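You operate a simulated robot arm through the tools that you are given. There is no shell and no other tool. Be economical: measure what you need, move in short steps, check, and stop when the job is done.

The job below is to be done with a simulated robot arm. You get a single attempt, and the scene is never put back.

Task
Tidy up at the hobby table top. At the end: the white glue jar from the hobby table top is on the top of the jar step; the blue music stick stands on top of the orange note block; the white two-dot canvas from the hobby table top is on the top of the drying rack; the white hub plug stands on top of the beige pine tile; whatever was shut is shut again. Leave all else as you found it, and nothing knocked over.

It is judged by the outcome, as a careful person would: the job done as asked, and still so three seconds after it is handed in. It fails if anything else is knocked over, pushed out of place, dropped, spilled or broken.

Robot
A 6-joint arm with a two-finger parallel gripper, fixed in place. Base frame: the origin is at the foot of the arm, x ahead of it, y to its left, z up; the work surface is at about z = 0. Lengths are in mm, angles in rad, forces in N, time in s.
With the tool pointing down near the work surface it reaches from about 180 to 460 mm from the base axis. Its first joint turns from -1.222 to 1.222 rad. Payload 1.9 kg.
The tool frame sits at the grasp point between the pads (the TCP): z along the fingers, y along the line on which they close. The tips reach 23 mm beyond it. Largest opening 94 mm; finger width 38, thickness 10; the body of the gripper, 54 by 96 mm, starts 39 mm behind the TCP.
Orientation is told as [roll, pitch, yaw] about the base's x, y, z axes, in that order, counted from this pose: with the fingers straight down and closing along the base's y, the tool's x points along the base's -x, its y along +y and its z along -z.

Tools
- The arm moves only by the tool nudge_tool. Its arguments are lists of equal length, an entry for each row: "travel": the shift along the tool's x, y, z in mm, a list of three; "rot": the turn, a rotation vector about the tool's x, y, z in rad, a list of three; "claw": the closure in counts, from 0 (fully open) to 255 (shut). In form: {"travel": [[tx, ty, tz], ...], "rot": [[ax, ay, az], ...], "claw": [claw, ...]}. A call has 1 to 8 rows; each row is the pose to reach, as a shift and turn from the pose commanded when the call began, along the tool's axes at that moment. Rows are played at 5 a second. More than 50 mm and 0.15 rad between two rows, or a gripper value outside its range, and nothing of the call is played. A pose out of reach is approached as far as the arm can. The call stops where the force on the tool passes 40 N (or 10 N more than at its start, if that is more) or the arm is blocked; 0.2 s more then pass. Each finger travels about 108 mm/s and halts on what it meets, pressing with about 39 N; the grip force reading is that of the motor and also rises with nothing between the fingers. The clock runs only during rows and for 0.2 s after the last one: add rows that repeat a pose to give the fingers time. It gives the time, the measured TCP pose, the force on the tool (base axes), the opening and the grip force at its end, in the units of the frame above (readings bear some noise).
- Cameras (640 x 400 px; columns grow to the right, rows downward): "scene" is fixed at [68.7, 335.6, 410]; the picture's right is [-0.58, -0.81, 0.00], its down [-0.51, 0.37, -0.78] and it looks along [0.63, -0.45, -0.63] (base axes); focal length 214 px, centre (320, 200). "wrist" rides on the gripper at [86, 16, -74] in the tool frame; the picture's right is [-0.18, 0.98, 0.00], its down [-0.58, -0.11, -0.81] and it looks along [-0.79, -0.15, 0.59] (tool axes); focal length 243 px, centre (320, 200). There is no depth. A picture from a camera that has moved, and an enlarged one, comes with that camera's place and axes in the base frame and with its lens. The place of the scene camera against the robot may be out by one fixed shift of up to 18 mm in any direction.
- camera(camera): a new picture of that camera. The clock stands still meanwhile.
- zoom(camera, box): a new picture of the part [left, top, right, bottom] of that camera's present view, enlarged. The clock stands still meanwhile.
- hand_in(): hands the job in; it is judged then, once.

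Work in short steps. Places have to be worked out from the pictures, the camera data and where the tool is seen: move nearer, look again, correct. Check each grasp and each placing, and mend what went wrong. You have 120 turns and 68 pictures in all, those below and enlarged ones among them. Open the gripper and draw the arm clear of the work before you hand the job in, unless the task says otherwise; then end with one line.

The tools are called after "Request:" as a command line: name --argument value ..., lists and objects as JSON in quotes. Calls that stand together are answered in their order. nudge_tool: Moves the arm, as the interface text tells. Its arguments: {"type":"object","properties":{"travel":{"type":"array"},"rot":{"type":"array"},"claw":{"type":"array"}},"required":["travel","rot","claw"]} The other tools are called the same way: camera (camera) takes a picture; zoom (camera, box) takes an enlarged picture of a part of a camera's view; hand_in () hands the job in.

At the start:

```text
t: 0.0
eef_pos: [322.0, 51.4, 333.5]
orientation: [-0.001, 0.0, -0.001]
force: [-1.2, -0.8, 0.9]
grip_width: 94.0
finger_force: 0.0
```

scene: 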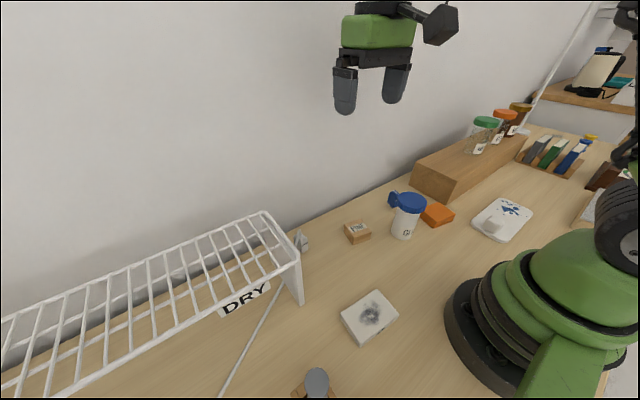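
wrist: 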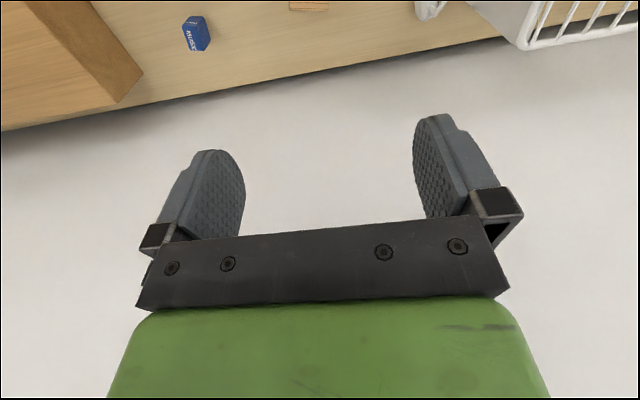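

The first pictures show the jar, small block, orange block, canvas, tile and rack. I'll enlarge parts of the scene to identify each thing.

Request:
zoom --camera "scene" --box '[280, 160, 480, 285]'

Request:
zoom --camera "scene" --box '[440, 80, 640, 205]'

Request:
zoom --camera "scene" --box '[200, 275, 440, 400]'

```text
3.20 times, centred on (380, 222) of scene
camera zoom: at [68.7, 335.6, 410.0], right [-0.58, -0.81, 0.0], down [-0.51, 0.37, -0.78], along [0.63, -0.45, -0.63], focal length 686 px, centre (128, 128)
```

zoom: 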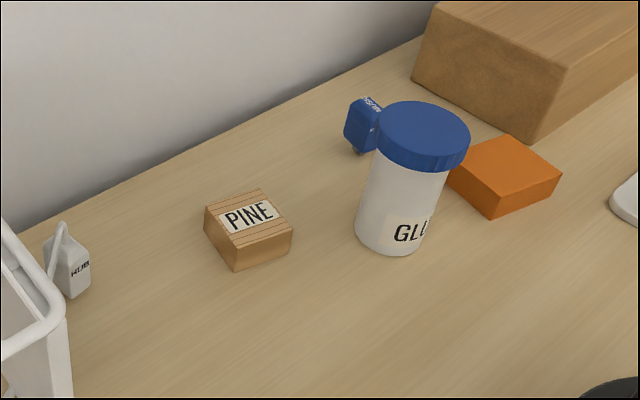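

```text
3.20 times, centred on (540, 142) of scene
camera zoom: at [68.7, 335.6, 410.0], right [-0.58, -0.81, 0.0], down [-0.51, 0.37, -0.78], along [0.63, -0.45, -0.63], focal length 686 px, centre (-384, 384)
```

zoom: 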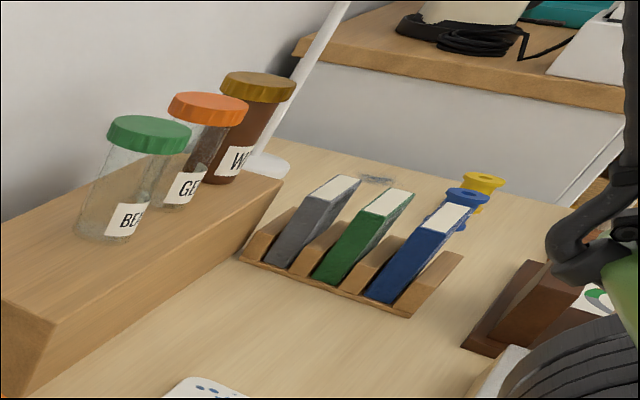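

```text
2.67 times, centred on (320, 338) of scene
camera zoom: at [68.7, 335.6, 410.0], right [-0.58, -0.81, 0.0], down [-0.51, 0.37, -0.78], along [0.63, -0.45, -0.63], focal length 572 px, centre (320, -167)
```

zoom: 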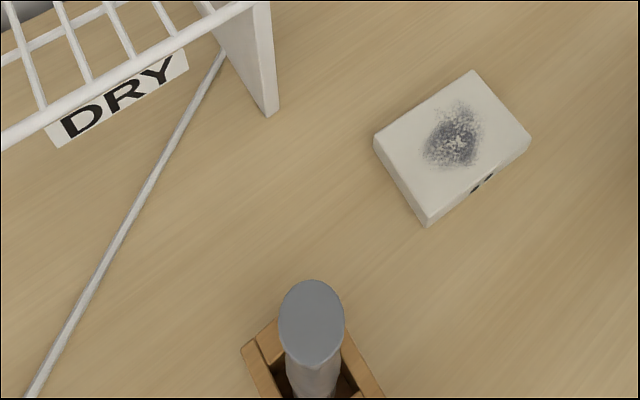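

The wrist picture is upside down relative to the table, and my estimates agree between cameras. They put the stick at about (341,-126), the pine tile at (305,55), the plug at (365,187), the jar at (248,-46), the orange block at (226,-161) and the canvas at (136,187). I'll pull back to survey with the wrist camera.

Request:
nudge_tool --travel '[[35, -25, 0], [70, -50, 0], [105, -75, 0], [130, -100, 0]]' --rot '[[0, 0, 0], [0, 0, 0], [0, 0, 0], [0, 0, 0]]' --claw '[0, 0, 0, 0]'

Request:
camera --camera "wrist"

```text
t: 1.0
eef_pos: [191.9, -47.6, 335.5]
orientation: [0.0, 0.001, 0.0]
force: [0.0, 0.7, 0.2]
grip_width: 94.1
finger_force: 0.1
```

```text
62 pictures are left
camera wrist: at [105.5, -29.9, 409.8], right [0.18, 0.98, 0.0], down [0.58, -0.11, 0.81], along [0.79, -0.15, -0.59], focal length 243 px, centre (320, 200)
```

wrist: 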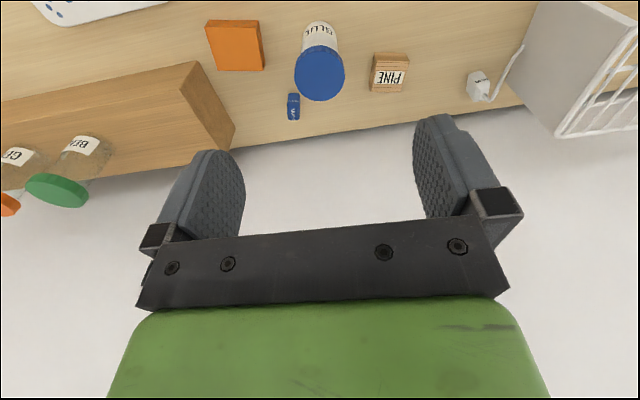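

Good overview. I'll enlarge it for precise measurements.

Request:
zoom --camera "wrist" --box '[180, 0, 420, 150]'

Request:
zoom --camera "wrist" --box '[420, 20, 640, 157]'

Request:
zoom --camera "wrist" --box '[0, 0, 260, 220]'

```text
2.67 times, centred on (300, 75) of wrist
camera zoom: at [105.5, -29.9, 409.8], right [0.18, 0.98, 0.0], down [0.58, -0.11, 0.81], along [0.79, -0.15, -0.59], focal length 647 px, centre (373, 533)
```

zoom: 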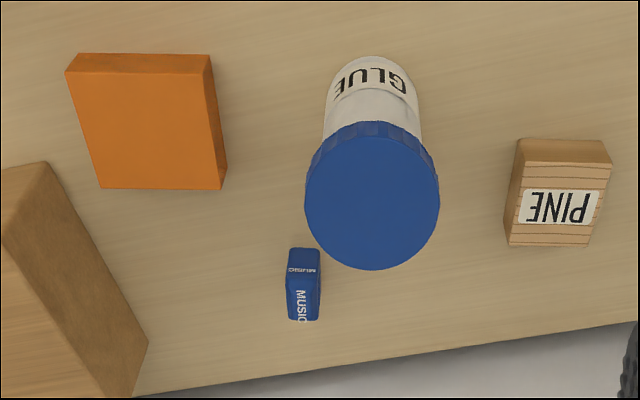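

```text
2.91 times, centred on (530, 88) of wrist
camera zoom: at [105.5, -29.9, 409.8], right [0.18, 0.98, 0.0], down [0.58, -0.11, 0.81], along [0.79, -0.15, -0.59], focal length 706 px, centre (-291, 524)
```

zoom: 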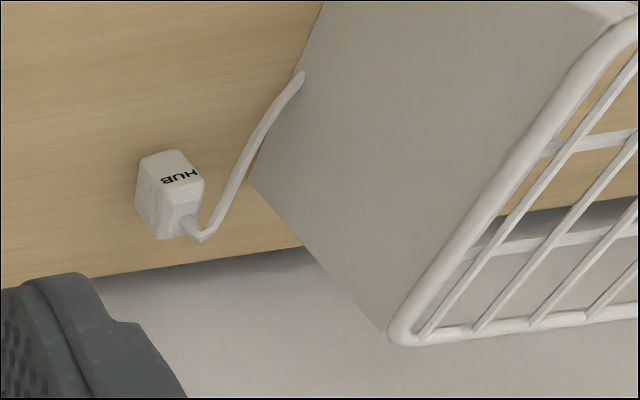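

```text
1.82 times, centred on (130, 110) of wrist
camera zoom: at [105.5, -29.9, 409.8], right [0.18, 0.98, 0.0], down [0.58, -0.11, 0.81], along [0.79, -0.15, -0.59], focal length 441 px, centre (666, 364)
```

zoom: 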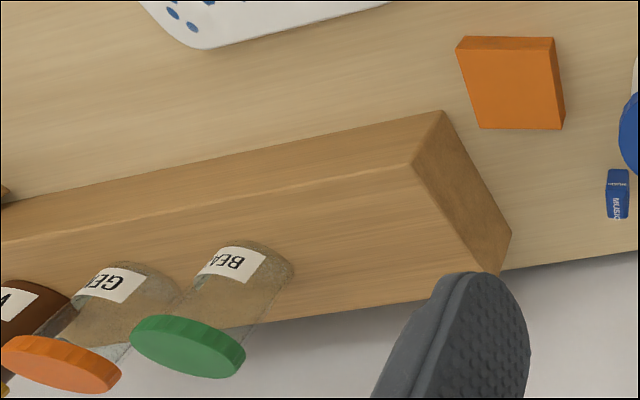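

Measurements put the glue jar at about (255,-58), roughly 98 high with a lid about 63 wide. The step top is at z≈87, with its free end from y≈-255. I'll move above the jar and check alignment.

Request:
nudge_tool --travel '[[-20, -4, 45], [-40, -8, 90], [-55, -10, 135], [-63, -10, 175]]' --rot '[[0, 0, 0], [0, 0, 0], [0, 0, 0], [0, 0, 0]]' --claw '[0, 0, 0, 0]'

Request:
camera --camera "wrist"

```text
t: 2.0
eef_pos: [255.1, -56.5, 158.2]
orientation: [0.001, -0.001, -0.002]
force: [-0.3, -0.1, 0.7]
grip_width: 94.2
finger_force: 0.1
```

```text
58 pictures are left
camera wrist: at [170.0, -38.0, 232.6], right [0.19, 0.98, 0.0], down [0.58, -0.11, 0.81], along [0.79, -0.15, -0.59], focal length 243 px, centre (320, 200)
```

wrist: 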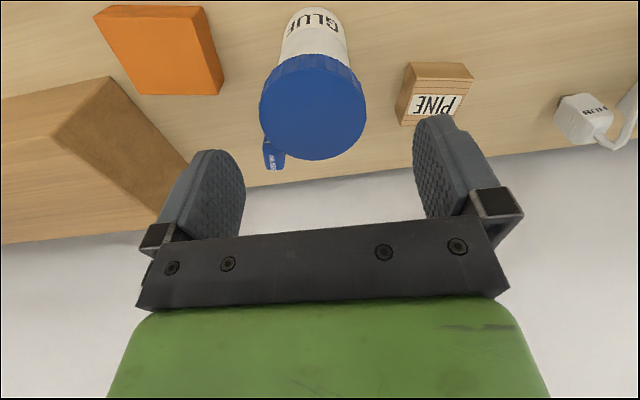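

The lid is centred at about (255,-58). I'll descend to z≈83, then close.

Request:
nudge_tool --travel '[[0, -1, 40], [0, -1, 75], [0, -1, 75], [0, -1, 75], [0, -1, 75], [0, -1, 75]]' --rot '[[0, 0, 0], [0, 0, 0], [0, 0, 0], [0, 0, 0], [0, 0, 0], [0, 0, 0]]' --claw '[0, 0, 0, 120, 120, 140]'

Request:
camera --camera "scene"

```text
t: 3.4
eef_pos: [253.2, -55.7, 84.3]
orientation: [-0.001, 0.0, 0.001]
force: [0.5, -1.4, -0.3]
grip_width: 61.5
finger_force: 38.6
```

```text
57 pictures are left
```

scene: 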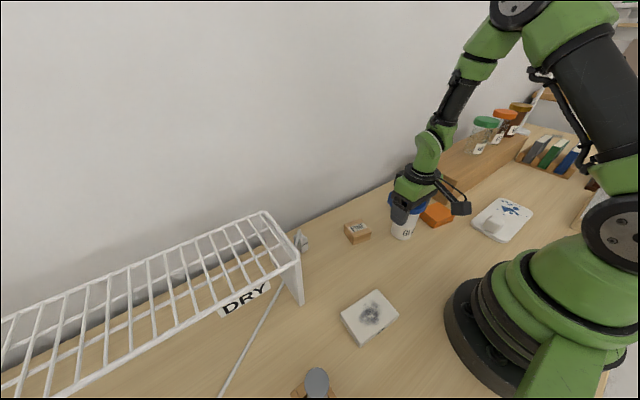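

The lid is gripped at 61.5 mm. I'll lift a little and check that the whole jar comes along.

Request:
nudge_tool --travel '[[0, 0, -10], [0, 0, -30], [0, 0, -30]]' --rot '[[0, 0, 0], [0, 0, 0], [0, 0, 0]]' --claw '[140, 140, 140]'

Request:
zoom --camera "scene" --box '[340, 120, 500, 260]'

```text
t: 4.2
eef_pos: [255.7, -56.8, 114.5]
orientation: [0.001, 0.0, 0.0]
force: [0.6, 0.4, -3.3]
grip_width: 61.1
finger_force: 38.7
```

```text
2.86 times, centred on (420, 190) of scene
camera zoom: at [68.7, 335.6, 410.0], right [-0.58, -0.81, 0.0], down [-0.51, 0.37, -0.78], along [0.63, -0.45, -0.63], focal length 613 px, centre (34, 229)
```

zoom: 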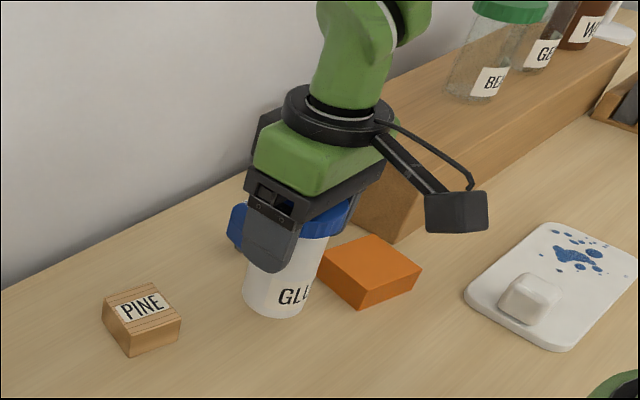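

The whole jar is held (3.3 N). I'll raise it well above the step, then carry it over the free end.

Request:
nudge_tool --travel '[[0, 0, -45], [0, 0, -90], [0, 0, -115], [-10, -45, -115], [-20, -90, -115], [-30, -135, -115], [-40, -180, -115], [-50, -225, -115]]' --rot '[[0, 0, 0], [0, 0, 0], [0, 0, 0], [0, 0, 0], [0, 0, 0], [0, 0, 0], [0, 0, 0], [0, 0, 0]]' --claw '[140, 140, 140, 140, 140, 140, 140, 140]'

Request:
nudge_tool --travel '[[0, -20, 0], [0, -20, 0]]' --rot '[[0, 0, 0], [0, 0, 0]]' --claw '[140, 140]'

Request:
camera --camera "scene"

Request:
camera --camera "wrist"

```text
t: 6.0
eef_pos: [307.2, -284.4, 228.5]
orientation: [0.003, 0.001, -0.001]
force: [1.2, 0.5, -3.0]
grip_width: 61.2
finger_force: 38.5
```

```text
t: 6.6
eef_pos: [305.3, -303.1, 229.2]
orientation: [0.002, 0.0, 0.0]
force: [-0.1, 0.4, -2.5]
grip_width: 61.3
finger_force: 38.9
```

```text
55 pictures are left
```

scene: 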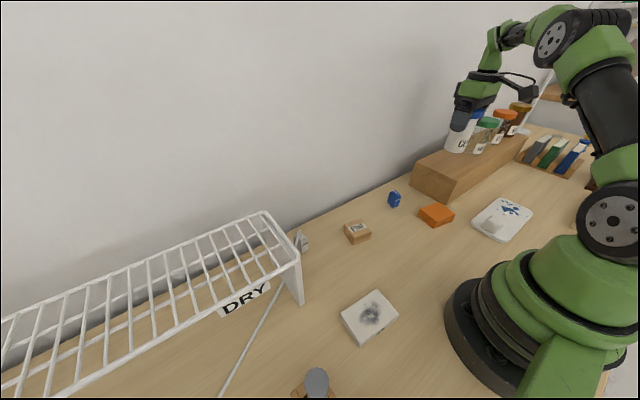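

```text
54 pictures are left
camera wrist: at [219.6, -285.7, 303.9], right [0.18, 0.98, 0.0], down [0.58, -0.11, 0.81], along [0.79, -0.15, -0.59], focal length 243 px, centre (320, 200)
```

wrist: 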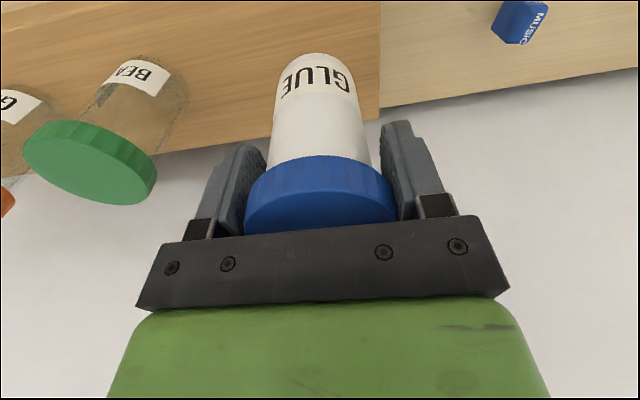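

The jar is over the step, with the edge at y≈-254 and the step's x range 249–365. I'll lower it to near the expected contact height, 171, then creep down.

Request:
nudge_tool --travel '[[0, 0, 35], [0, 0, 50], [0, 0, 53], [0, 0, 56], [0, 0, 58], [0, 0, 60]]' --rot '[[0, 0, 0], [0, 0, 0], [0, 0, 0], [0, 0, 0], [0, 0, 0], [0, 0, 0]]' --claw '[140, 140, 140, 140, 140, 140]'

```text
t: 8.1
eef_pos: [305.1, -305.0, 171.6]
orientation: [-0.011, -0.01, -0.002]
force: [-2.3, 0.1, 6.6]
grip_width: 60.9
finger_force: 38.7
stopped in row 6: the force on the tool passed its limit (the readings are from after the stop); the commanded pose is now the measured one
```

It made contact at z≈171.6, as predicted. I'll relieve the pressure slightly and open.

Request:
nudge_tool --travel '[[0, 0, -0.5], [0, 0, -0.5], [0, 0, -0.5], [0, 0, -0.5]]' --rot '[[0.011, -0.01, 0], [0.011, -0.01, 0], [0.011, -0.01, 0], [0.011, -0.01, 0]]' --claw '[140, 100, 40, 0]'

Request:
nudge_tool --travel '[[0, 0, -40], [0, 0, -80]]' --rot '[[0, 0, 0], [0, 0, 0]]' --claw '[0, 0]'

Request:
camera --camera "wrist"

```text
t: 9.1
eef_pos: [306.0, -307.3, 172.8]
orientation: [-0.022, -0.019, 0.0]
force: [-1.1, 0.4, 1.0]
grip_width: 94.0
finger_force: 0.2
```

```text
t: 9.7
eef_pos: [303.0, -304.6, 252.5]
orientation: [-0.02, -0.018, 0.0]
force: [0.1, -0.4, -0.1]
grip_width: 93.8
finger_force: 0.0
```

```text
53 pictures are left
camera wrist: at [217.0, -285.4, 325.7], right [0.19, 0.98, -0.02], down [0.57, -0.09, 0.82], along [0.8, -0.16, -0.57], focal length 243 px, centre (320, 200)
```

wrist: 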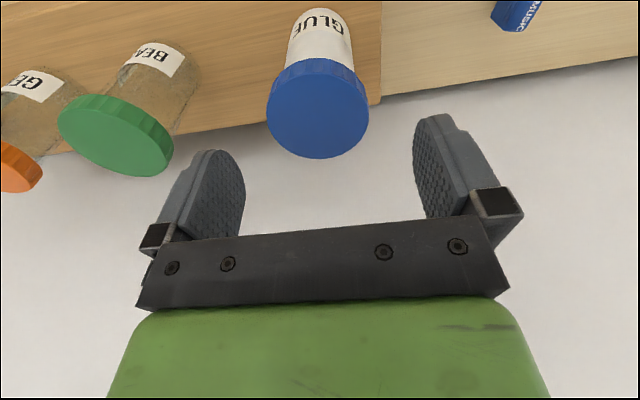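

The jar stands well on the step. Next I'll move to the music stick for a close look and remove the small tilt.

Request:
nudge_tool --travel '[[0, 45, 0], [0, 90, 0], [0, 135, 0], [0, 180, 0], [0, 180, 45], [0, 180, 90], [0, 180, 130]]' --rot '[[-0.02, 0.018, 0], [-0.02, 0.018, 0], [-0.02, 0.018, 0], [-0.02, 0.018, 0], [-0.02, 0.018, 0], [-0.02, 0.018, 0], [-0.02, 0.018, 0]]' --claw '[0, 0, 0, 0, 0, 0, 0]'

Request:
camera --camera "wrist"

```text
t: 11.3
eef_pos: [304.9, -126.7, 118.5]
orientation: [0.001, 0.002, -0.001]
force: [-0.4, 0.1, -0.3]
grip_width: 93.9
finger_force: 0.0
```

```text
52 pictures are left
camera wrist: at [219.4, -109.2, 193.6], right [0.19, 0.98, 0.0], down [0.58, -0.11, 0.81], along [0.79, -0.15, -0.59], focal length 243 px, centre (320, 200)
```

wrist: 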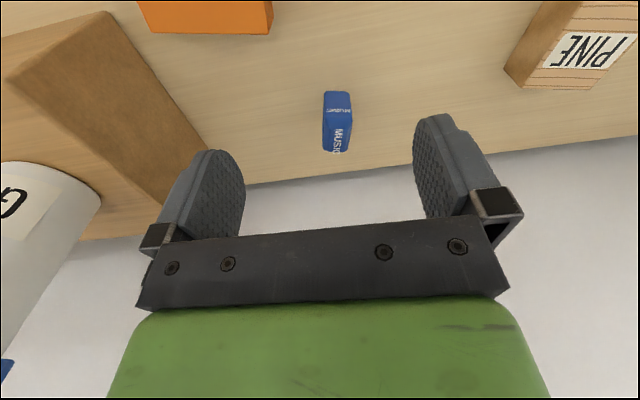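

Request:
zoom --camera "wrist" --box '[270, 60, 400, 180]'

Request:
zoom --camera "scene" --box '[370, 170, 470, 240]'

```text
3.33 times, centred on (335, 120) of wrist
camera zoom: at [219.4, -109.2, 193.6], right [0.19, 0.98, 0.0], down [0.58, -0.11, 0.81], along [0.79, -0.15, -0.59], focal length 809 px, centre (270, 467)
```

zoom: 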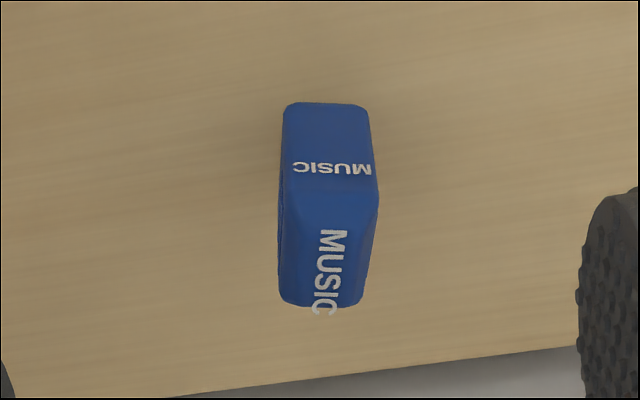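

```text
5.71 times, centred on (420, 205) of scene
camera zoom: at [68.7, 335.6, 410.0], right [-0.58, -0.81, 0.0], down [-0.51, 0.37, -0.78], along [0.63, -0.45, -0.63], focal length 1226 px, centre (-251, 171)
```

zoom: 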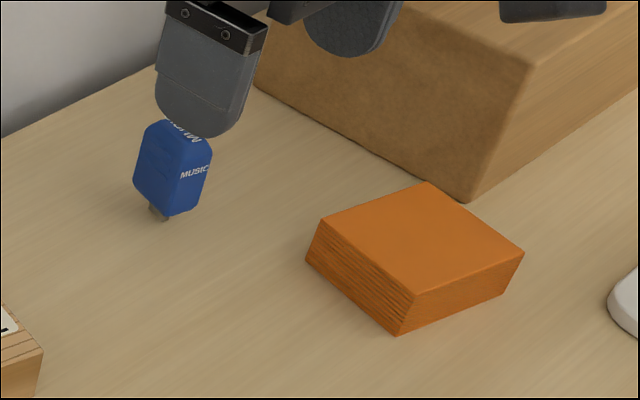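

The stick stands upright on its metal connector, body about 20 × 30 mm, centre near (340,-119), top at z≈45, turned about -0.19 rad. I'll align above it with that yaw.

Request:
nudge_tool --travel '[[-20, 4, 0], [-35, 7, 0], [-35, 7, 33]]' --rot '[[0, 0, 0.1], [0, 0, 0.19], [0, 0, 0.19]]' --claw '[0, 0, 0]'

Request:
camera --camera "wrist"

```text
t: 12.1
eef_pos: [339.6, -118.2, 84.8]
orientation: [0.0, -0.001, -0.193]
force: [-0.1, 0.2, -0.2]
grip_width: 94.0
finger_force: 0.1
```

```text
49 pictures are left
camera wrist: at [259.2, -85.1, 160.1], right [0.37, 0.93, 0.0], down [0.55, -0.22, 0.81], along [0.75, -0.3, -0.59], focal length 243 px, centre (320, 200)
```

wrist: 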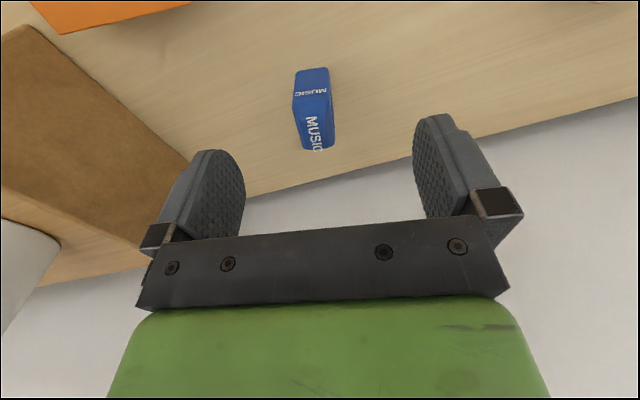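

Alignment looks good. I'll descend to z≈30 and close on the stick.

Request:
nudge_tool --travel '[[0, 0.5, 30], [0, 0.5, 55], [0, 0.5, 55], [0, 0.5, 55], [0, 0.5, 55], [0, 0.5, 55], [0, 0.5, 55]]' --rot '[[0, 0, 0], [0, 0, 0], [0, 0, 0], [0, 0, 0], [0, 0, 0], [0, 0, 0], [0, 0, 0]]' --claw '[0, 0, 80, 140, 180, 230, 230]'

Request:
camera --camera "wrist"

```text
t: 13.7
eef_pos: [339.4, -119.1, 30.6]
orientation: [0.001, 0.001, -0.191]
force: [-0.2, 0.1, 0.1]
grip_width: 19.3
finger_force: 38.8
```

```text
48 pictures are left
camera wrist: at [258.4, -85.3, 105.5], right [0.37, 0.93, 0.0], down [0.55, -0.22, 0.81], along [0.75, -0.3, -0.59], focal length 243 px, centre (320, 200)
```

wrist: 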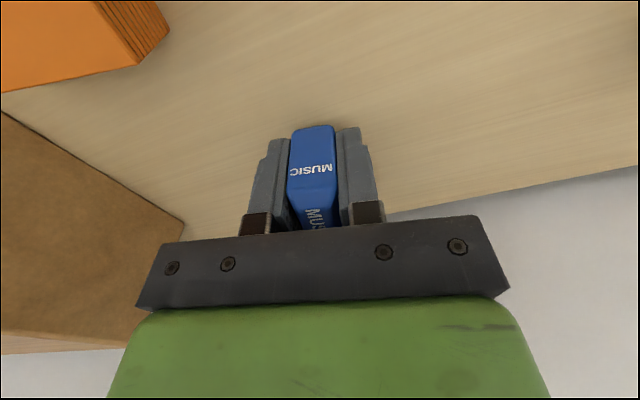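

The stick is held at 19.3 mm. The orange block's top is at z≈25, centred near (235,-177). I'll lift and carry the stick above it, then look.

Request:
nudge_tool --travel '[[0, 0, -40], [0, 0, -80], [30, -24, -80], [60, -48, -80], [91, -72.5, -80], [91, -72.5, -80]]' --rot '[[0, 0, 0], [0, 0, 0], [0, 0, 0], [0, 0, 0], [0, 0, 0], [0, 0, 0]]' --claw '[230, 230, 230, 230, 230, 230]'

Request:
camera --camera "wrist"

Request:
zoom --camera "scene" --box '[360, 130, 520, 250]'

```text
t: 15.1
eef_pos: [238.5, -173.2, 110.3]
orientation: [-0.001, 0.001, -0.19]
force: [0.1, 0.8, -0.5]
grip_width: 18.8
finger_force: 38.9
```

```text
47 pictures are left
camera wrist: at [157.3, -139.3, 185.6], right [0.37, 0.93, 0.0], down [0.55, -0.22, 0.81], along [0.75, -0.3, -0.59], focal length 243 px, centre (320, 200)
```

wrist: 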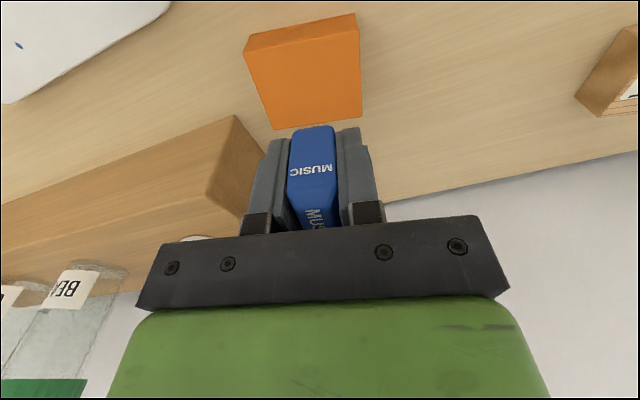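

```text
3.33 times, centred on (440, 190) of scene
camera zoom: at [68.7, 335.6, 410.0], right [-0.58, -0.81, 0.0], down [-0.51, 0.37, -0.78], along [0.63, -0.45, -0.63], focal length 715 px, centre (-80, 233)
```

zoom: 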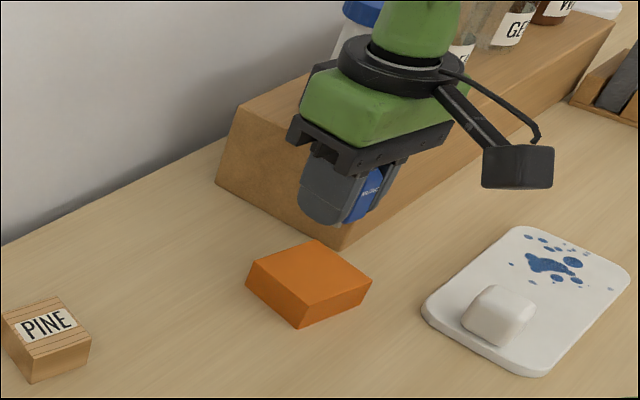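

The block's top is centred at about (233,-177). I'll shift a few mm and lower the stick, creeping to contact near z≈56.

Request:
nudge_tool --travel '[[3, -4, 20], [3, -4, 40], [3, -4, 48], [3, -4, 51], [3, -4, 53], [3, -4, 54.5], [3, -4, 56], [3, -4, 57.5]]' --rot '[[0, 0, 0], [0, 0, 0], [0, 0, 0], [0, 0, 0], [0, 0, 0], [0, 0, 0], [0, 0, 0], [0, 0, 0]]' --claw '[230, 230, 230, 230, 230, 230, 230, 230]'

```text
t: 16.9
eef_pos: [237.1, -176.9, 55.7]
orientation: [-0.001, -0.002, -0.19]
force: [-0.8, -1.5, 38.4]
grip_width: 19.1
finger_force: 39.3
```

It is in firm contact at z≈55.7 with 38 N. I'll back the command off about 2.5 mm and read the force before releasing.

Request:
nudge_tool --travel '[[0, 0, -2], [0, 0, -2.5]]' --rot '[[0, 0, 0], [0, 0, 0]]' --claw '[230, 230]'

```text
t: 17.5
eef_pos: [234.8, -175.8, 55.9]
orientation: [0.001, 0.005, -0.191]
force: [1.2, -0.9, 2.5]
grip_width: 19.2
finger_force: 39.3
```

Contact is now light (2.5 N). I'll open gradually, wait, then check before rising.

Request:
nudge_tool --travel '[[0, 0, 0], [0, 0, 0], [0, 0, 0], [0, 0, 0]]' --rot '[[0, 0, 0], [0, 0, 0], [0, 0, 0], [0, 0, 0]]' --claw '[195, 170, 120, 80]'

Request:
camera --camera "wrist"

```text
t: 18.5
eef_pos: [235.1, -175.1, 57.6]
orientation: [0.0, 0.002, -0.191]
force: [0.5, -0.6, 0.2]
grip_width: 64.3
finger_force: 0.1
```

```text
45 pictures are left
camera wrist: at [153.8, -142.0, 131.7], right [0.37, 0.93, 0.0], down [0.55, -0.22, 0.81], along [0.75, -0.3, -0.59], focal length 243 px, centre (320, 200)
```

wrist: 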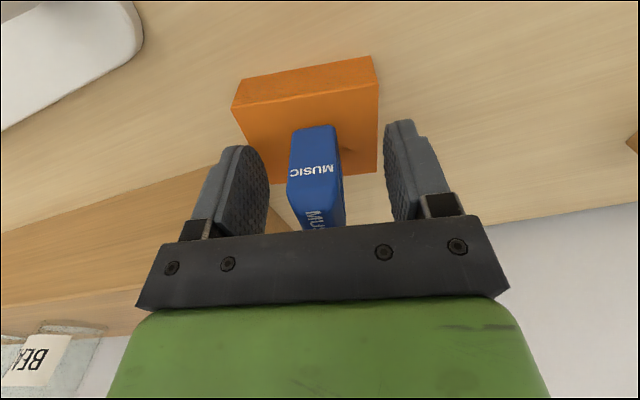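

The stick stands on the block. I'll rise and go to view the hub plug.

Request:
nudge_tool --travel '[[0, 0, -45], [0, 0, -90], [0, 45, -110], [0, 95, -110], [0, 145, -110], [0, 195, -110], [0, 240, -110], [-5, 285, -110]]' --rot '[[0, 0, 0], [0, 0, 0], [0, 0, 0], [0, 0, 0], [0, 0, 0], [0, 0, 0], [0, 0, -0.1], [0, 0, -0.19]]' --claw '[80, 0, 0, 0, 0, 0, 0, 0]'

Request:
camera --camera "wrist"

Request:
zoom --camera "scene" --box '[380, 110, 540, 240]'

```text
t: 20.3
eef_pos: [293.5, 100.0, 163.0]
orientation: [-0.001, 0.001, 0.0]
force: [0.4, -0.1, 0.2]
grip_width: 93.9
finger_force: 0.0
```

```text
44 pictures are left
camera wrist: at [207.8, 118.1, 239.7], right [0.18, 0.98, 0.0], down [0.58, -0.11, 0.81], along [0.79, -0.15, -0.59], focal length 243 px, centre (320, 200)
```

wrist: 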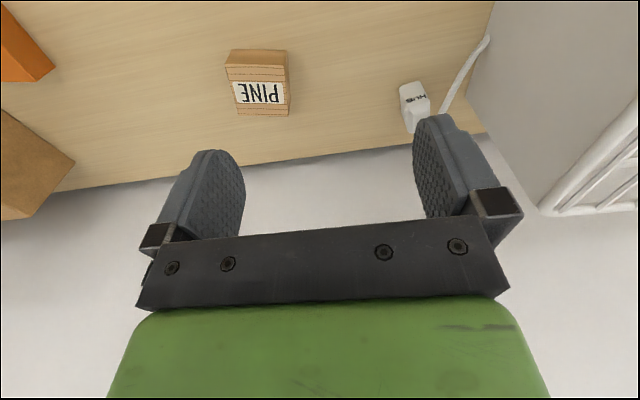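

```text
3.08 times, centred on (460, 175) of scene
camera zoom: at [68.7, 335.6, 410.0], right [-0.58, -0.81, 0.0], down [-0.51, 0.37, -0.78], along [0.63, -0.45, -0.63], focal length 660 px, centre (-111, 277)
```

zoom: 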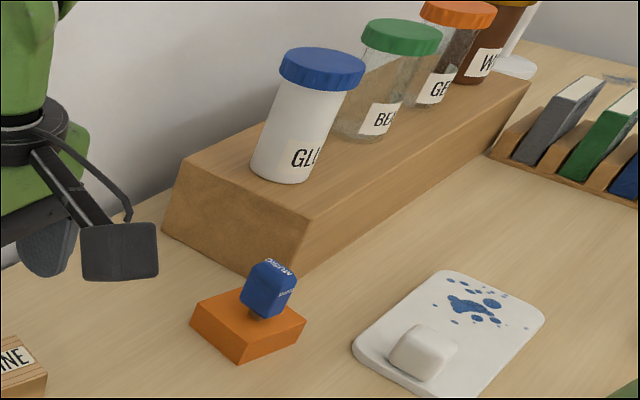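

The stick and jar are stable. Now an enlarged look at the plug and its cable.

Request:
zoom --camera "wrist" --box '[380, 20, 500, 140]'

Request:
zoom --camera "wrist" --box '[200, 30, 320, 130]'

Request:
zoom --camera "scene" --box '[250, 210, 350, 280]'

```text
3.33 times, centred on (440, 80) of wrist
camera zoom: at [207.8, 118.1, 239.7], right [0.18, 0.98, 0.0], down [0.58, -0.11, 0.81], along [0.79, -0.15, -0.59], focal length 809 px, centre (-80, 600)
```

zoom: 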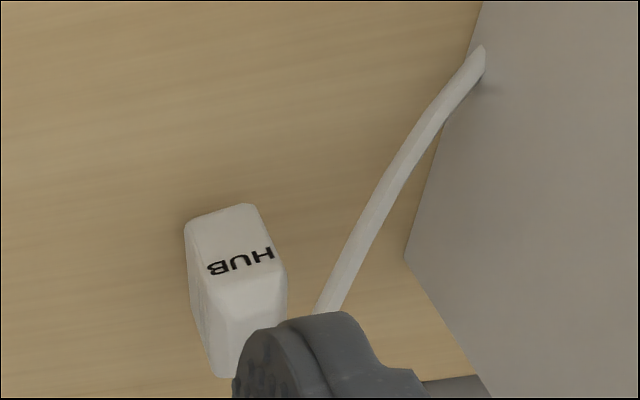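

```text
4.00 times, centred on (260, 80) of wrist
camera zoom: at [207.8, 118.1, 239.7], right [0.18, 0.98, 0.0], down [0.58, -0.11, 0.81], along [0.79, -0.15, -0.59], focal length 970 px, centre (560, 680)
```

zoom: 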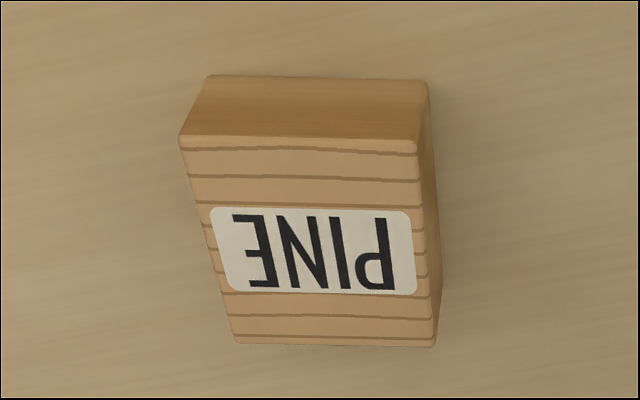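

```text
5.71 times, centred on (300, 245) of scene
camera zoom: at [68.7, 335.6, 410.0], right [-0.58, -0.81, 0.0], down [-0.51, 0.37, -0.78], along [0.63, -0.45, -0.63], focal length 1226 px, centre (434, -57)
```

zoom: 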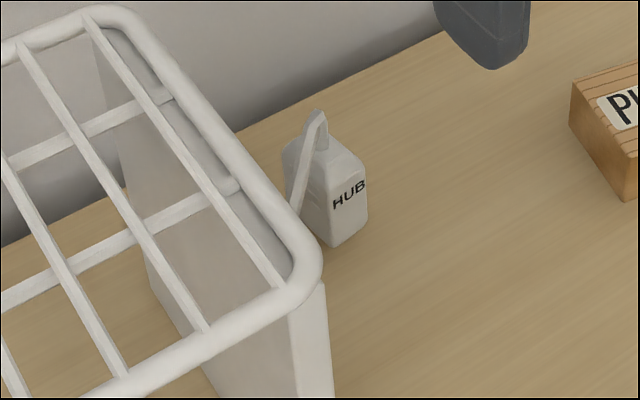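

The plug stands upright near (358,184), about 19 mm wide, turned about +0.2 rad. Its cable leaves from the top toward +y/-x, ending at the rack panel. I'll grip it front-to-back with the camera on the -y side so I stay clear of the cable and rack, turning the tool now.

Request:
nudge_tool --travel '[[-5, 5, 0], [-10, 10, 0], [-15, 15, 0], [-20, 20, 0], [-25, 25, 0], [-30, 30, 0], [-35, 35, 0], [-40, 40, 0]]' --rot '[[0, 0, -0.145], [0, 0, -0.29], [0, 0, -0.435], [0, 0, -0.58], [0, 0, -0.725], [0, 0, -0.87], [0, 0, -1.015], [0, 0, -1.16]]' --claw '[0, 0, 0, 0, 0, 0, 0, 0]'

Request:
nudge_tool --travel '[[0, 0, 0], [0, 0, 0], [0, 0, 0], [0, 0, 0], [0, 0, 0]]' --rot '[[0, 0, -0.14], [0, 0, -0.28], [0, 0, -0.42], [0, 0, -0.56], [0, 0, -0.61]]' --claw '[0, 0, 0, 0, 0]'

Request:
camera --camera "wrist"

```text
t: 22.1
eef_pos: [334.9, 140.8, 167.3]
orientation: [0.003, -0.001, 1.162]
force: [-0.2, -0.5, 0.6]
grip_width: 93.8
finger_force: 0.0
```

```text
t: 23.3
eef_pos: [334.9, 143.0, 166.2]
orientation: [0.0, 0.0, 1.772]
force: [-0.7, 0.1, -0.2]
grip_width: 93.8
finger_force: 0.0
```

```text
39 pictures are left
camera wrist: at [336.6, 56.3, 240.9], right [-1.0, -0.02, 0.0], down [-0.01, 0.59, 0.81], along [-0.01, 0.81, -0.59], focal length 243 px, centre (320, 200)
```

wrist: 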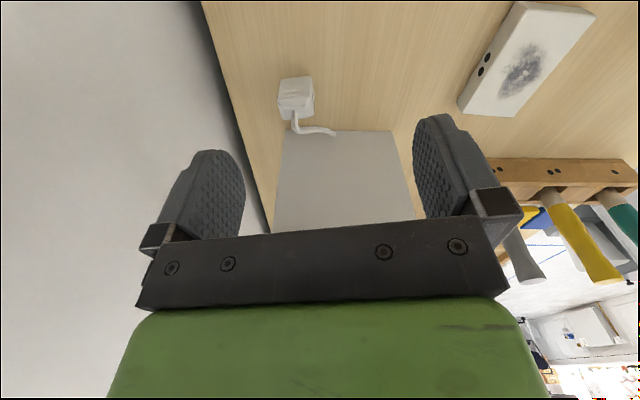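

Request:
zoom --camera "wrist" --box '[250, 60, 360, 160]'

```text
4.00 times, centred on (305, 110) of wrist
camera zoom: at [336.6, 56.3, 240.9], right [-1.0, -0.02, 0.0], down [-0.01, 0.59, 0.81], along [-0.01, 0.81, -0.59], focal length 970 px, centre (380, 560)
```

zoom: 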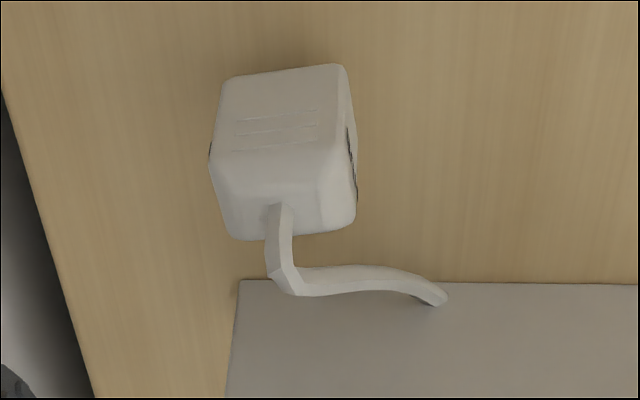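

The plug is about 29 × 19 × 42 mm, centred near (359,187), aligned with the tool now; its cable stem rises to z≈72 before bending down. I'll move over it, kept 5 mm to the -y side, and look.

Request:
nudge_tool --travel '[[-17, -16, 0], [-33.2, -32.4, 0], [-33.2, -32.4, 40], [-33.2, -32.4, 62]]' --rot '[[0, 0, 0], [0, 0, 0], [0, 0, 0], [0, 0, 0]]' --claw '[0, 40, 80, 80]'

Request:
camera --camera "wrist"

```text
t: 24.3
eef_pos: [360.2, 181.8, 104.0]
orientation: [0.001, 0.001, 1.77]
force: [0.3, -1.3, -0.3]
grip_width: 64.4
finger_force: 0.1
```

```text
37 pictures are left
camera wrist: at [362.6, 95.8, 179.4], right [-1.0, -0.01, 0.0], down [-0.01, 0.59, 0.81], along [-0.01, 0.81, -0.59], focal length 243 px, centre (320, 200)
```

wrist: 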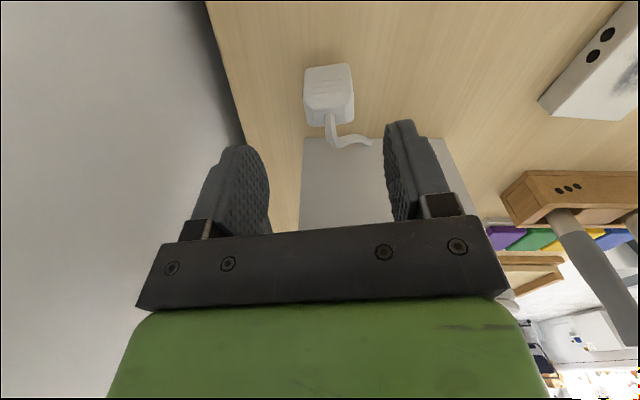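

The plug is centred within about 2 mm of the grip axis. I'll correct that, descend to z≈37 and close.

Request:
nudge_tool --travel '[[0, 2, 30], [0, 2, 55], [0, 2, 67], [0, 2, 67], [0, 2, 67], [0, 2, 67], [0, 2, 67]]' --rot '[[0, 0, 0], [0, 0, 0], [0, 0, 0], [0, 0, 0], [0, 0, 0], [0, 0, 0], [0, 0, 0]]' --claw '[80, 80, 80, 130, 170, 210, 210]'

Request:
camera --camera "wrist"

Request:
zoom --camera "scene" --box '[250, 190, 370, 280]'

```text
t: 25.9
eef_pos: [355.7, 181.2, 37.9]
orientation: [-0.001, 0.0, 1.77]
force: [0.1, -0.4, -0.4]
grip_width: 29.1
finger_force: 38.8
```

```text
36 pictures are left
camera wrist: at [358.7, 95.0, 111.7], right [-1.0, -0.01, 0.0], down [-0.01, 0.59, 0.81], along [-0.01, 0.81, -0.59], focal length 243 px, centre (320, 200)
```

wrist: 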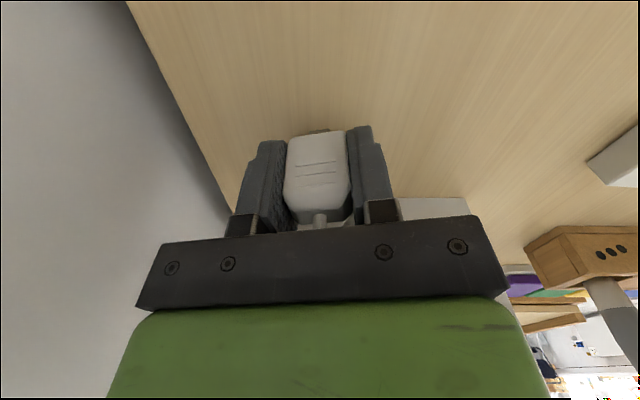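

```text
4.44 times, centred on (310, 235) of scene
camera zoom: at [68.7, 335.6, 410.0], right [-0.58, -0.81, 0.0], down [-0.51, 0.37, -0.78], along [0.63, -0.45, -0.63], focal length 953 px, centre (364, 44)
```

zoom: 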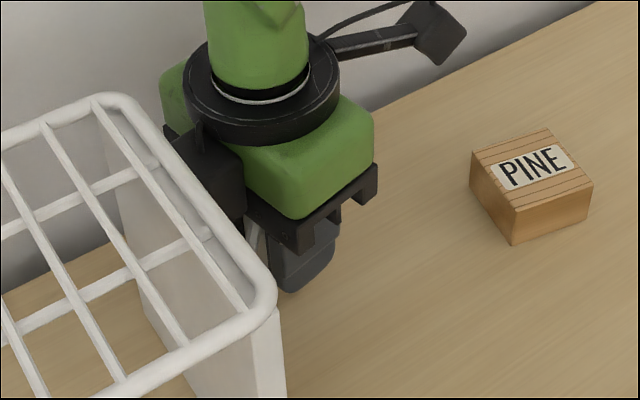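

The plug is held at 29.1 mm. I'll lift gently and check the cable pull.

Request:
nudge_tool --travel '[[0, 0, -15], [0, 0, -30], [0, 0, -45], [0, 0, -55]]' --rot '[[0, 0, 0], [0, 0, 0], [0, 0, 0], [0, 0, 0]]' --claw '[210, 210, 210, 210]'

Request:
nudge_tool --travel '[[20, 10, 0], [40, 20, 0], [60, 30, 0]]' --rot '[[0, 0, 0], [0, 0, 0], [0, 0, 0]]' --claw '[210, 210, 210]'

Request:
camera --camera "scene"

```text
t: 26.9
eef_pos: [357.5, 181.3, 91.1]
orientation: [0.002, 0.001, 1.771]
force: [-0.7, -0.3, -0.9]
grip_width: 29.1
finger_force: 39.0
```

```text
t: 27.7
eef_pos: [340.9, 115.0, 92.8]
orientation: [-0.001, 0.001, 1.769]
force: [-0.2, 1.0, -0.5]
grip_width: 29.1
finger_force: 38.9
```

```text
34 pictures are left
```

scene: 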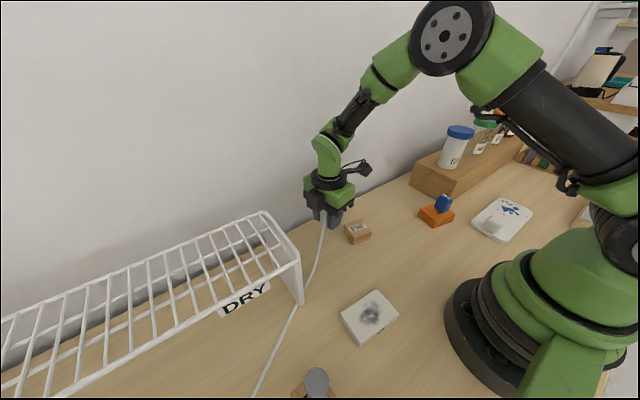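

There is little pull and the cable follows freely. I'll continue to above the pine tile.

Request:
nudge_tool --travel '[[25, 13, 0], [50, 26, 0], [73.8, 37.8, 0], [73.8, 37.8, 0]]' --rot '[[0, 0, 0], [0, 0, 0], [0, 0, 0], [0, 0, 0]]' --claw '[210, 210, 210, 210]'

Request:
camera --camera "wrist"

Request:
camera --camera "scene"

```text
t: 28.7
eef_pos: [316.3, 37.5, 91.2]
orientation: [0.001, 0.0, 1.769]
force: [0.4, -0.3, -0.4]
grip_width: 29.1
finger_force: 39.1
```

```text
33 pictures are left
camera wrist: at [317.8, -50.1, 166.8], right [-1.0, -0.01, 0.0], down [-0.01, 0.59, 0.81], along [-0.01, 0.81, -0.59], focal length 243 px, centre (320, 200)
```

wrist: 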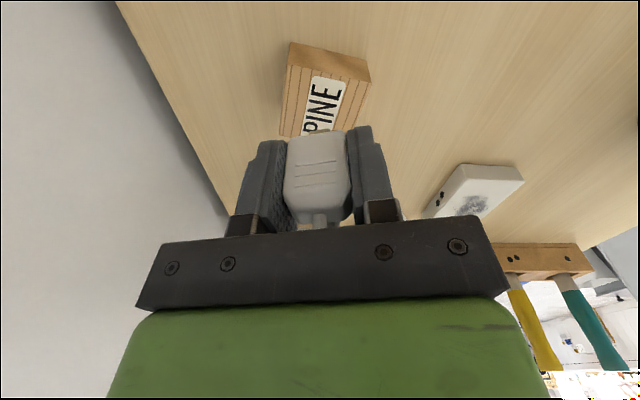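

```text
32 pictures are left
```

scene: 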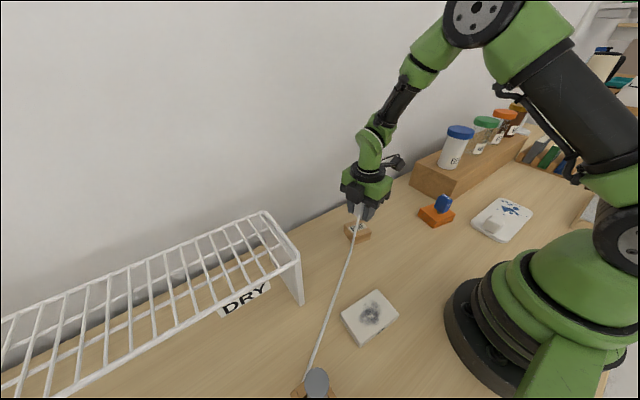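

The cable has swung toward the tool holder. I'll check there before lowering.

Request:
zoom --camera "scene" --box '[260, 280, 420, 400]'

```text
3.33 times, centred on (340, 340) of scene
camera zoom: at [68.7, 335.6, 410.0], right [-0.58, -0.81, 0.0], down [-0.51, 0.37, -0.78], along [0.63, -0.45, -0.63], focal length 715 px, centre (253, -267)
```

zoom: 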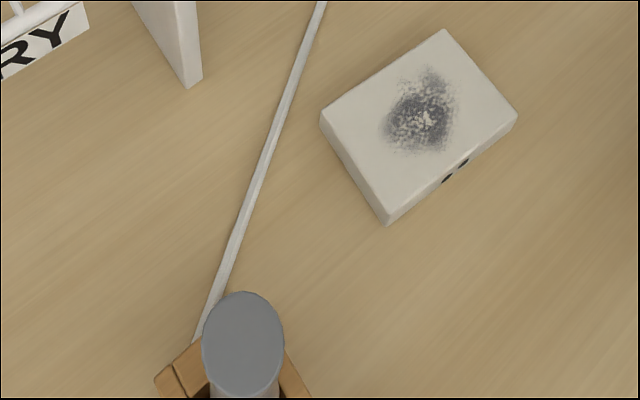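

The holder hasn't moved. The plug is over the tile centre, so I'll lower it, creeping from z≈71.

Request:
nudge_tool --travel '[[0, 0, 15], [0, 0, 21], [0, 0, 22.5], [0, 0, 24], [0, 0, 25.5]]' --rot '[[0, 0, 0], [0, 0, 0], [0, 0, 0], [0, 0, 0], [0, 0, 0]]' --claw '[210, 210, 210, 210, 210]'

```text
t: 29.9
eef_pos: [316.9, 36.2, 67.9]
orientation: [-0.001, 0.0, 1.769]
force: [-0.6, -0.5, -0.9]
grip_width: 29.3
finger_force: 39.2
```

Request:
nudge_tool --travel '[[0, 0, 1], [0, 0, 2], [0, 0, 3]]' --rot '[[0, 0, 0], [0, 0, 0], [0, 0, 0]]' --claw '[210, 210, 210]'

```text
t: 30.7
eef_pos: [318.5, 36.2, 65.0]
orientation: [0.0, 0.0, 1.77]
force: [-6.6, 0.6, 38.6]
grip_width: 29.3
finger_force: 39.5
```

It touched at about z≈65. I'll back off to light contact.

Request:
nudge_tool --travel '[[0, 0, -1.5], [0, 0, -2.2]]' --rot '[[0, 0, 0], [0, 0, 0]]' --claw '[210, 210]'

Request:
zoom --camera "scene" --box '[310, 170, 430, 260]'

```text
t: 31.3
eef_pos: [315.9, 35.7, 66.5]
orientation: [0.002, 0.001, 1.77]
force: [-0.5, 0.4, -0.4]
grip_width: 29.1
finger_force: 39.0
```

```text
4.44 times, centred on (370, 215) of scene
camera zoom: at [68.7, 335.6, 410.0], right [-0.58, -0.81, 0.0], down [-0.51, 0.37, -0.78], along [0.63, -0.45, -0.63], focal length 953 px, centre (98, 133)
```

zoom: 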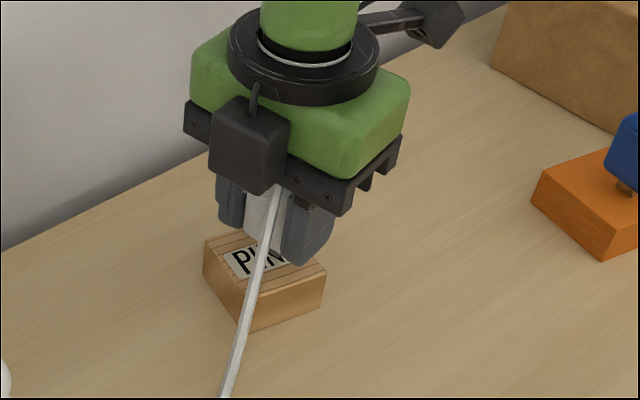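

The plug is just off contact. I'll lower by under 1 mm and open slightly, keeping the fingers near in case the cable tips it.

Request:
nudge_tool --travel '[[0, 0, 0.7], [0, 0, 0.7], [0, 0, 0.7], [0, 0, 0.7], [0, 0, 0.7]]' --rot '[[0, 0, 0], [0, 0, 0], [0, 0, 0], [0, 0, 0], [0, 0, 0]]' --claw '[210, 165, 155, 150, 150]'

Request:
camera --camera "wrist"

```text
t: 32.5
eef_pos: [316.5, 35.9, 65.1]
orientation: [0.001, 0.0, 1.769]
force: [0.5, 0.5, -1.0]
grip_width: 38.6
finger_force: 0.1
```

```text
29 pictures are left
camera wrist: at [318.6, -50.0, 141.0], right [-1.0, -0.01, 0.0], down [-0.01, 0.59, 0.81], along [-0.01, 0.81, -0.59], focal length 243 px, centre (320, 200)
```

wrist: 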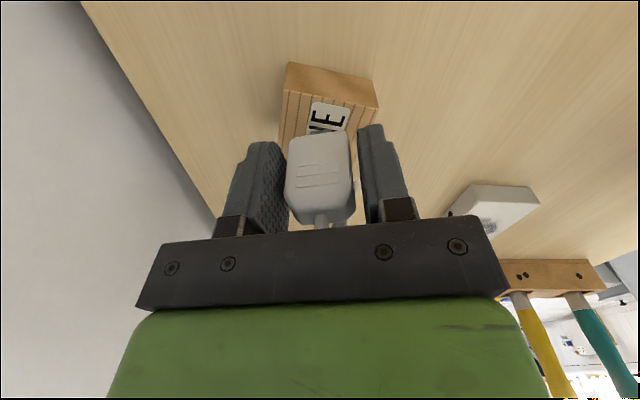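

It stands steadily on the tile. I'll open wider and rise straight up.

Request:
nudge_tool --travel '[[0, 0, 0], [0, 0, 0], [0, 0, -20], [0, 0, -45], [0, 0, -80], [0, 0, -110]]' --rot '[[0, 0, 0], [0, 0, 0], [0, 0, 0], [0, 0, 0], [0, 0, 0], [0, 0, 0]]' --claw '[80, 60, 60, 60, 60, 60]'

Request:
camera --camera "scene"

Request:
zoom --camera "scene" --box '[310, 170, 430, 260]'

```text
t: 33.9
eef_pos: [315.7, 35.5, 175.5]
orientation: [0.001, 0.0, 1.77]
force: [-1.2, -0.1, -0.1]
grip_width: 71.8
finger_force: 0.1
```

```text
28 pictures are left
```

scene: 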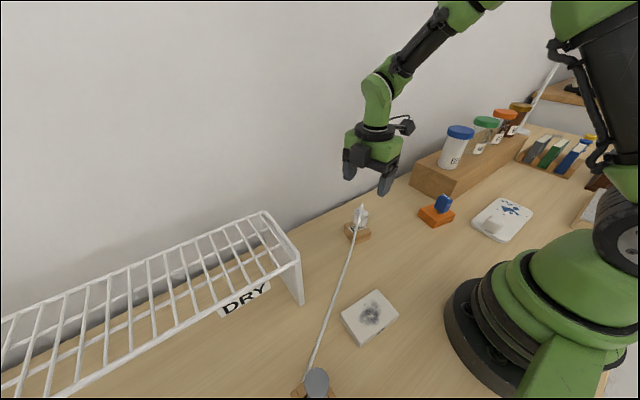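

```text
4.44 times, centred on (370, 215) of scene
camera zoom: at [68.7, 335.6, 410.0], right [-0.58, -0.81, 0.0], down [-0.51, 0.37, -0.78], along [0.63, -0.45, -0.63], focal length 953 px, centre (98, 133)
```

zoom: 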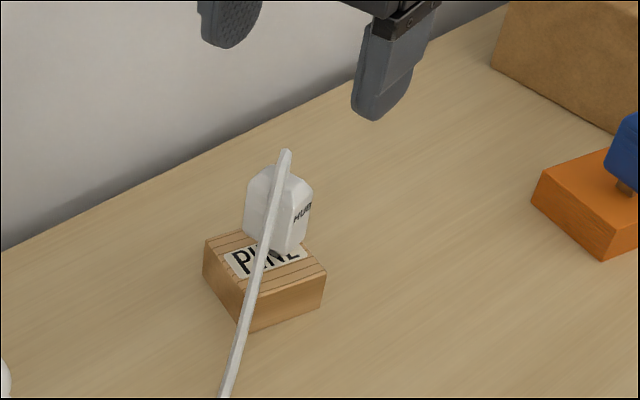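

The plug stands on the tile with its cable lying free. Next is the canvas, about 55 × 88 near (160,155). I'll move over with the tool turned and measure it with the wrist camera.

Request:
nudge_tool --travel '[[-20, 30, 0], [-45, 60, 0], [-75, 95, 0], [-107, 127, 0]]' --rot '[[0, 0, 0.07], [0, 0, 0.14], [0, 0, 0.21], [0, 0, 0.27]]' --claw '[60, 60, 60, 60]'

Request:
camera --camera "wrist"

```text
t: 34.9
eef_pos: [173.5, 114.8, 175.9]
orientation: [0.0, 0.001, 1.501]
force: [-0.5, -0.2, 0.6]
grip_width: 72.0
finger_force: 0.0
```

```text
26 pictures are left
camera wrist: at [151.2, 31.0, 251.0], right [-0.97, 0.25, 0.0], down [0.15, 0.57, 0.81], along [0.2, 0.78, -0.59], focal length 243 px, centre (320, 200)
```

wrist: 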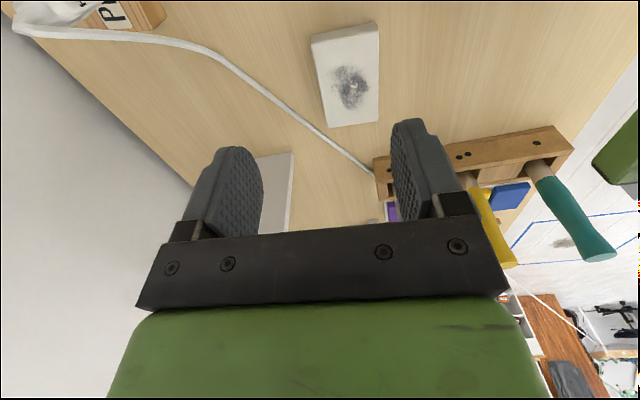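

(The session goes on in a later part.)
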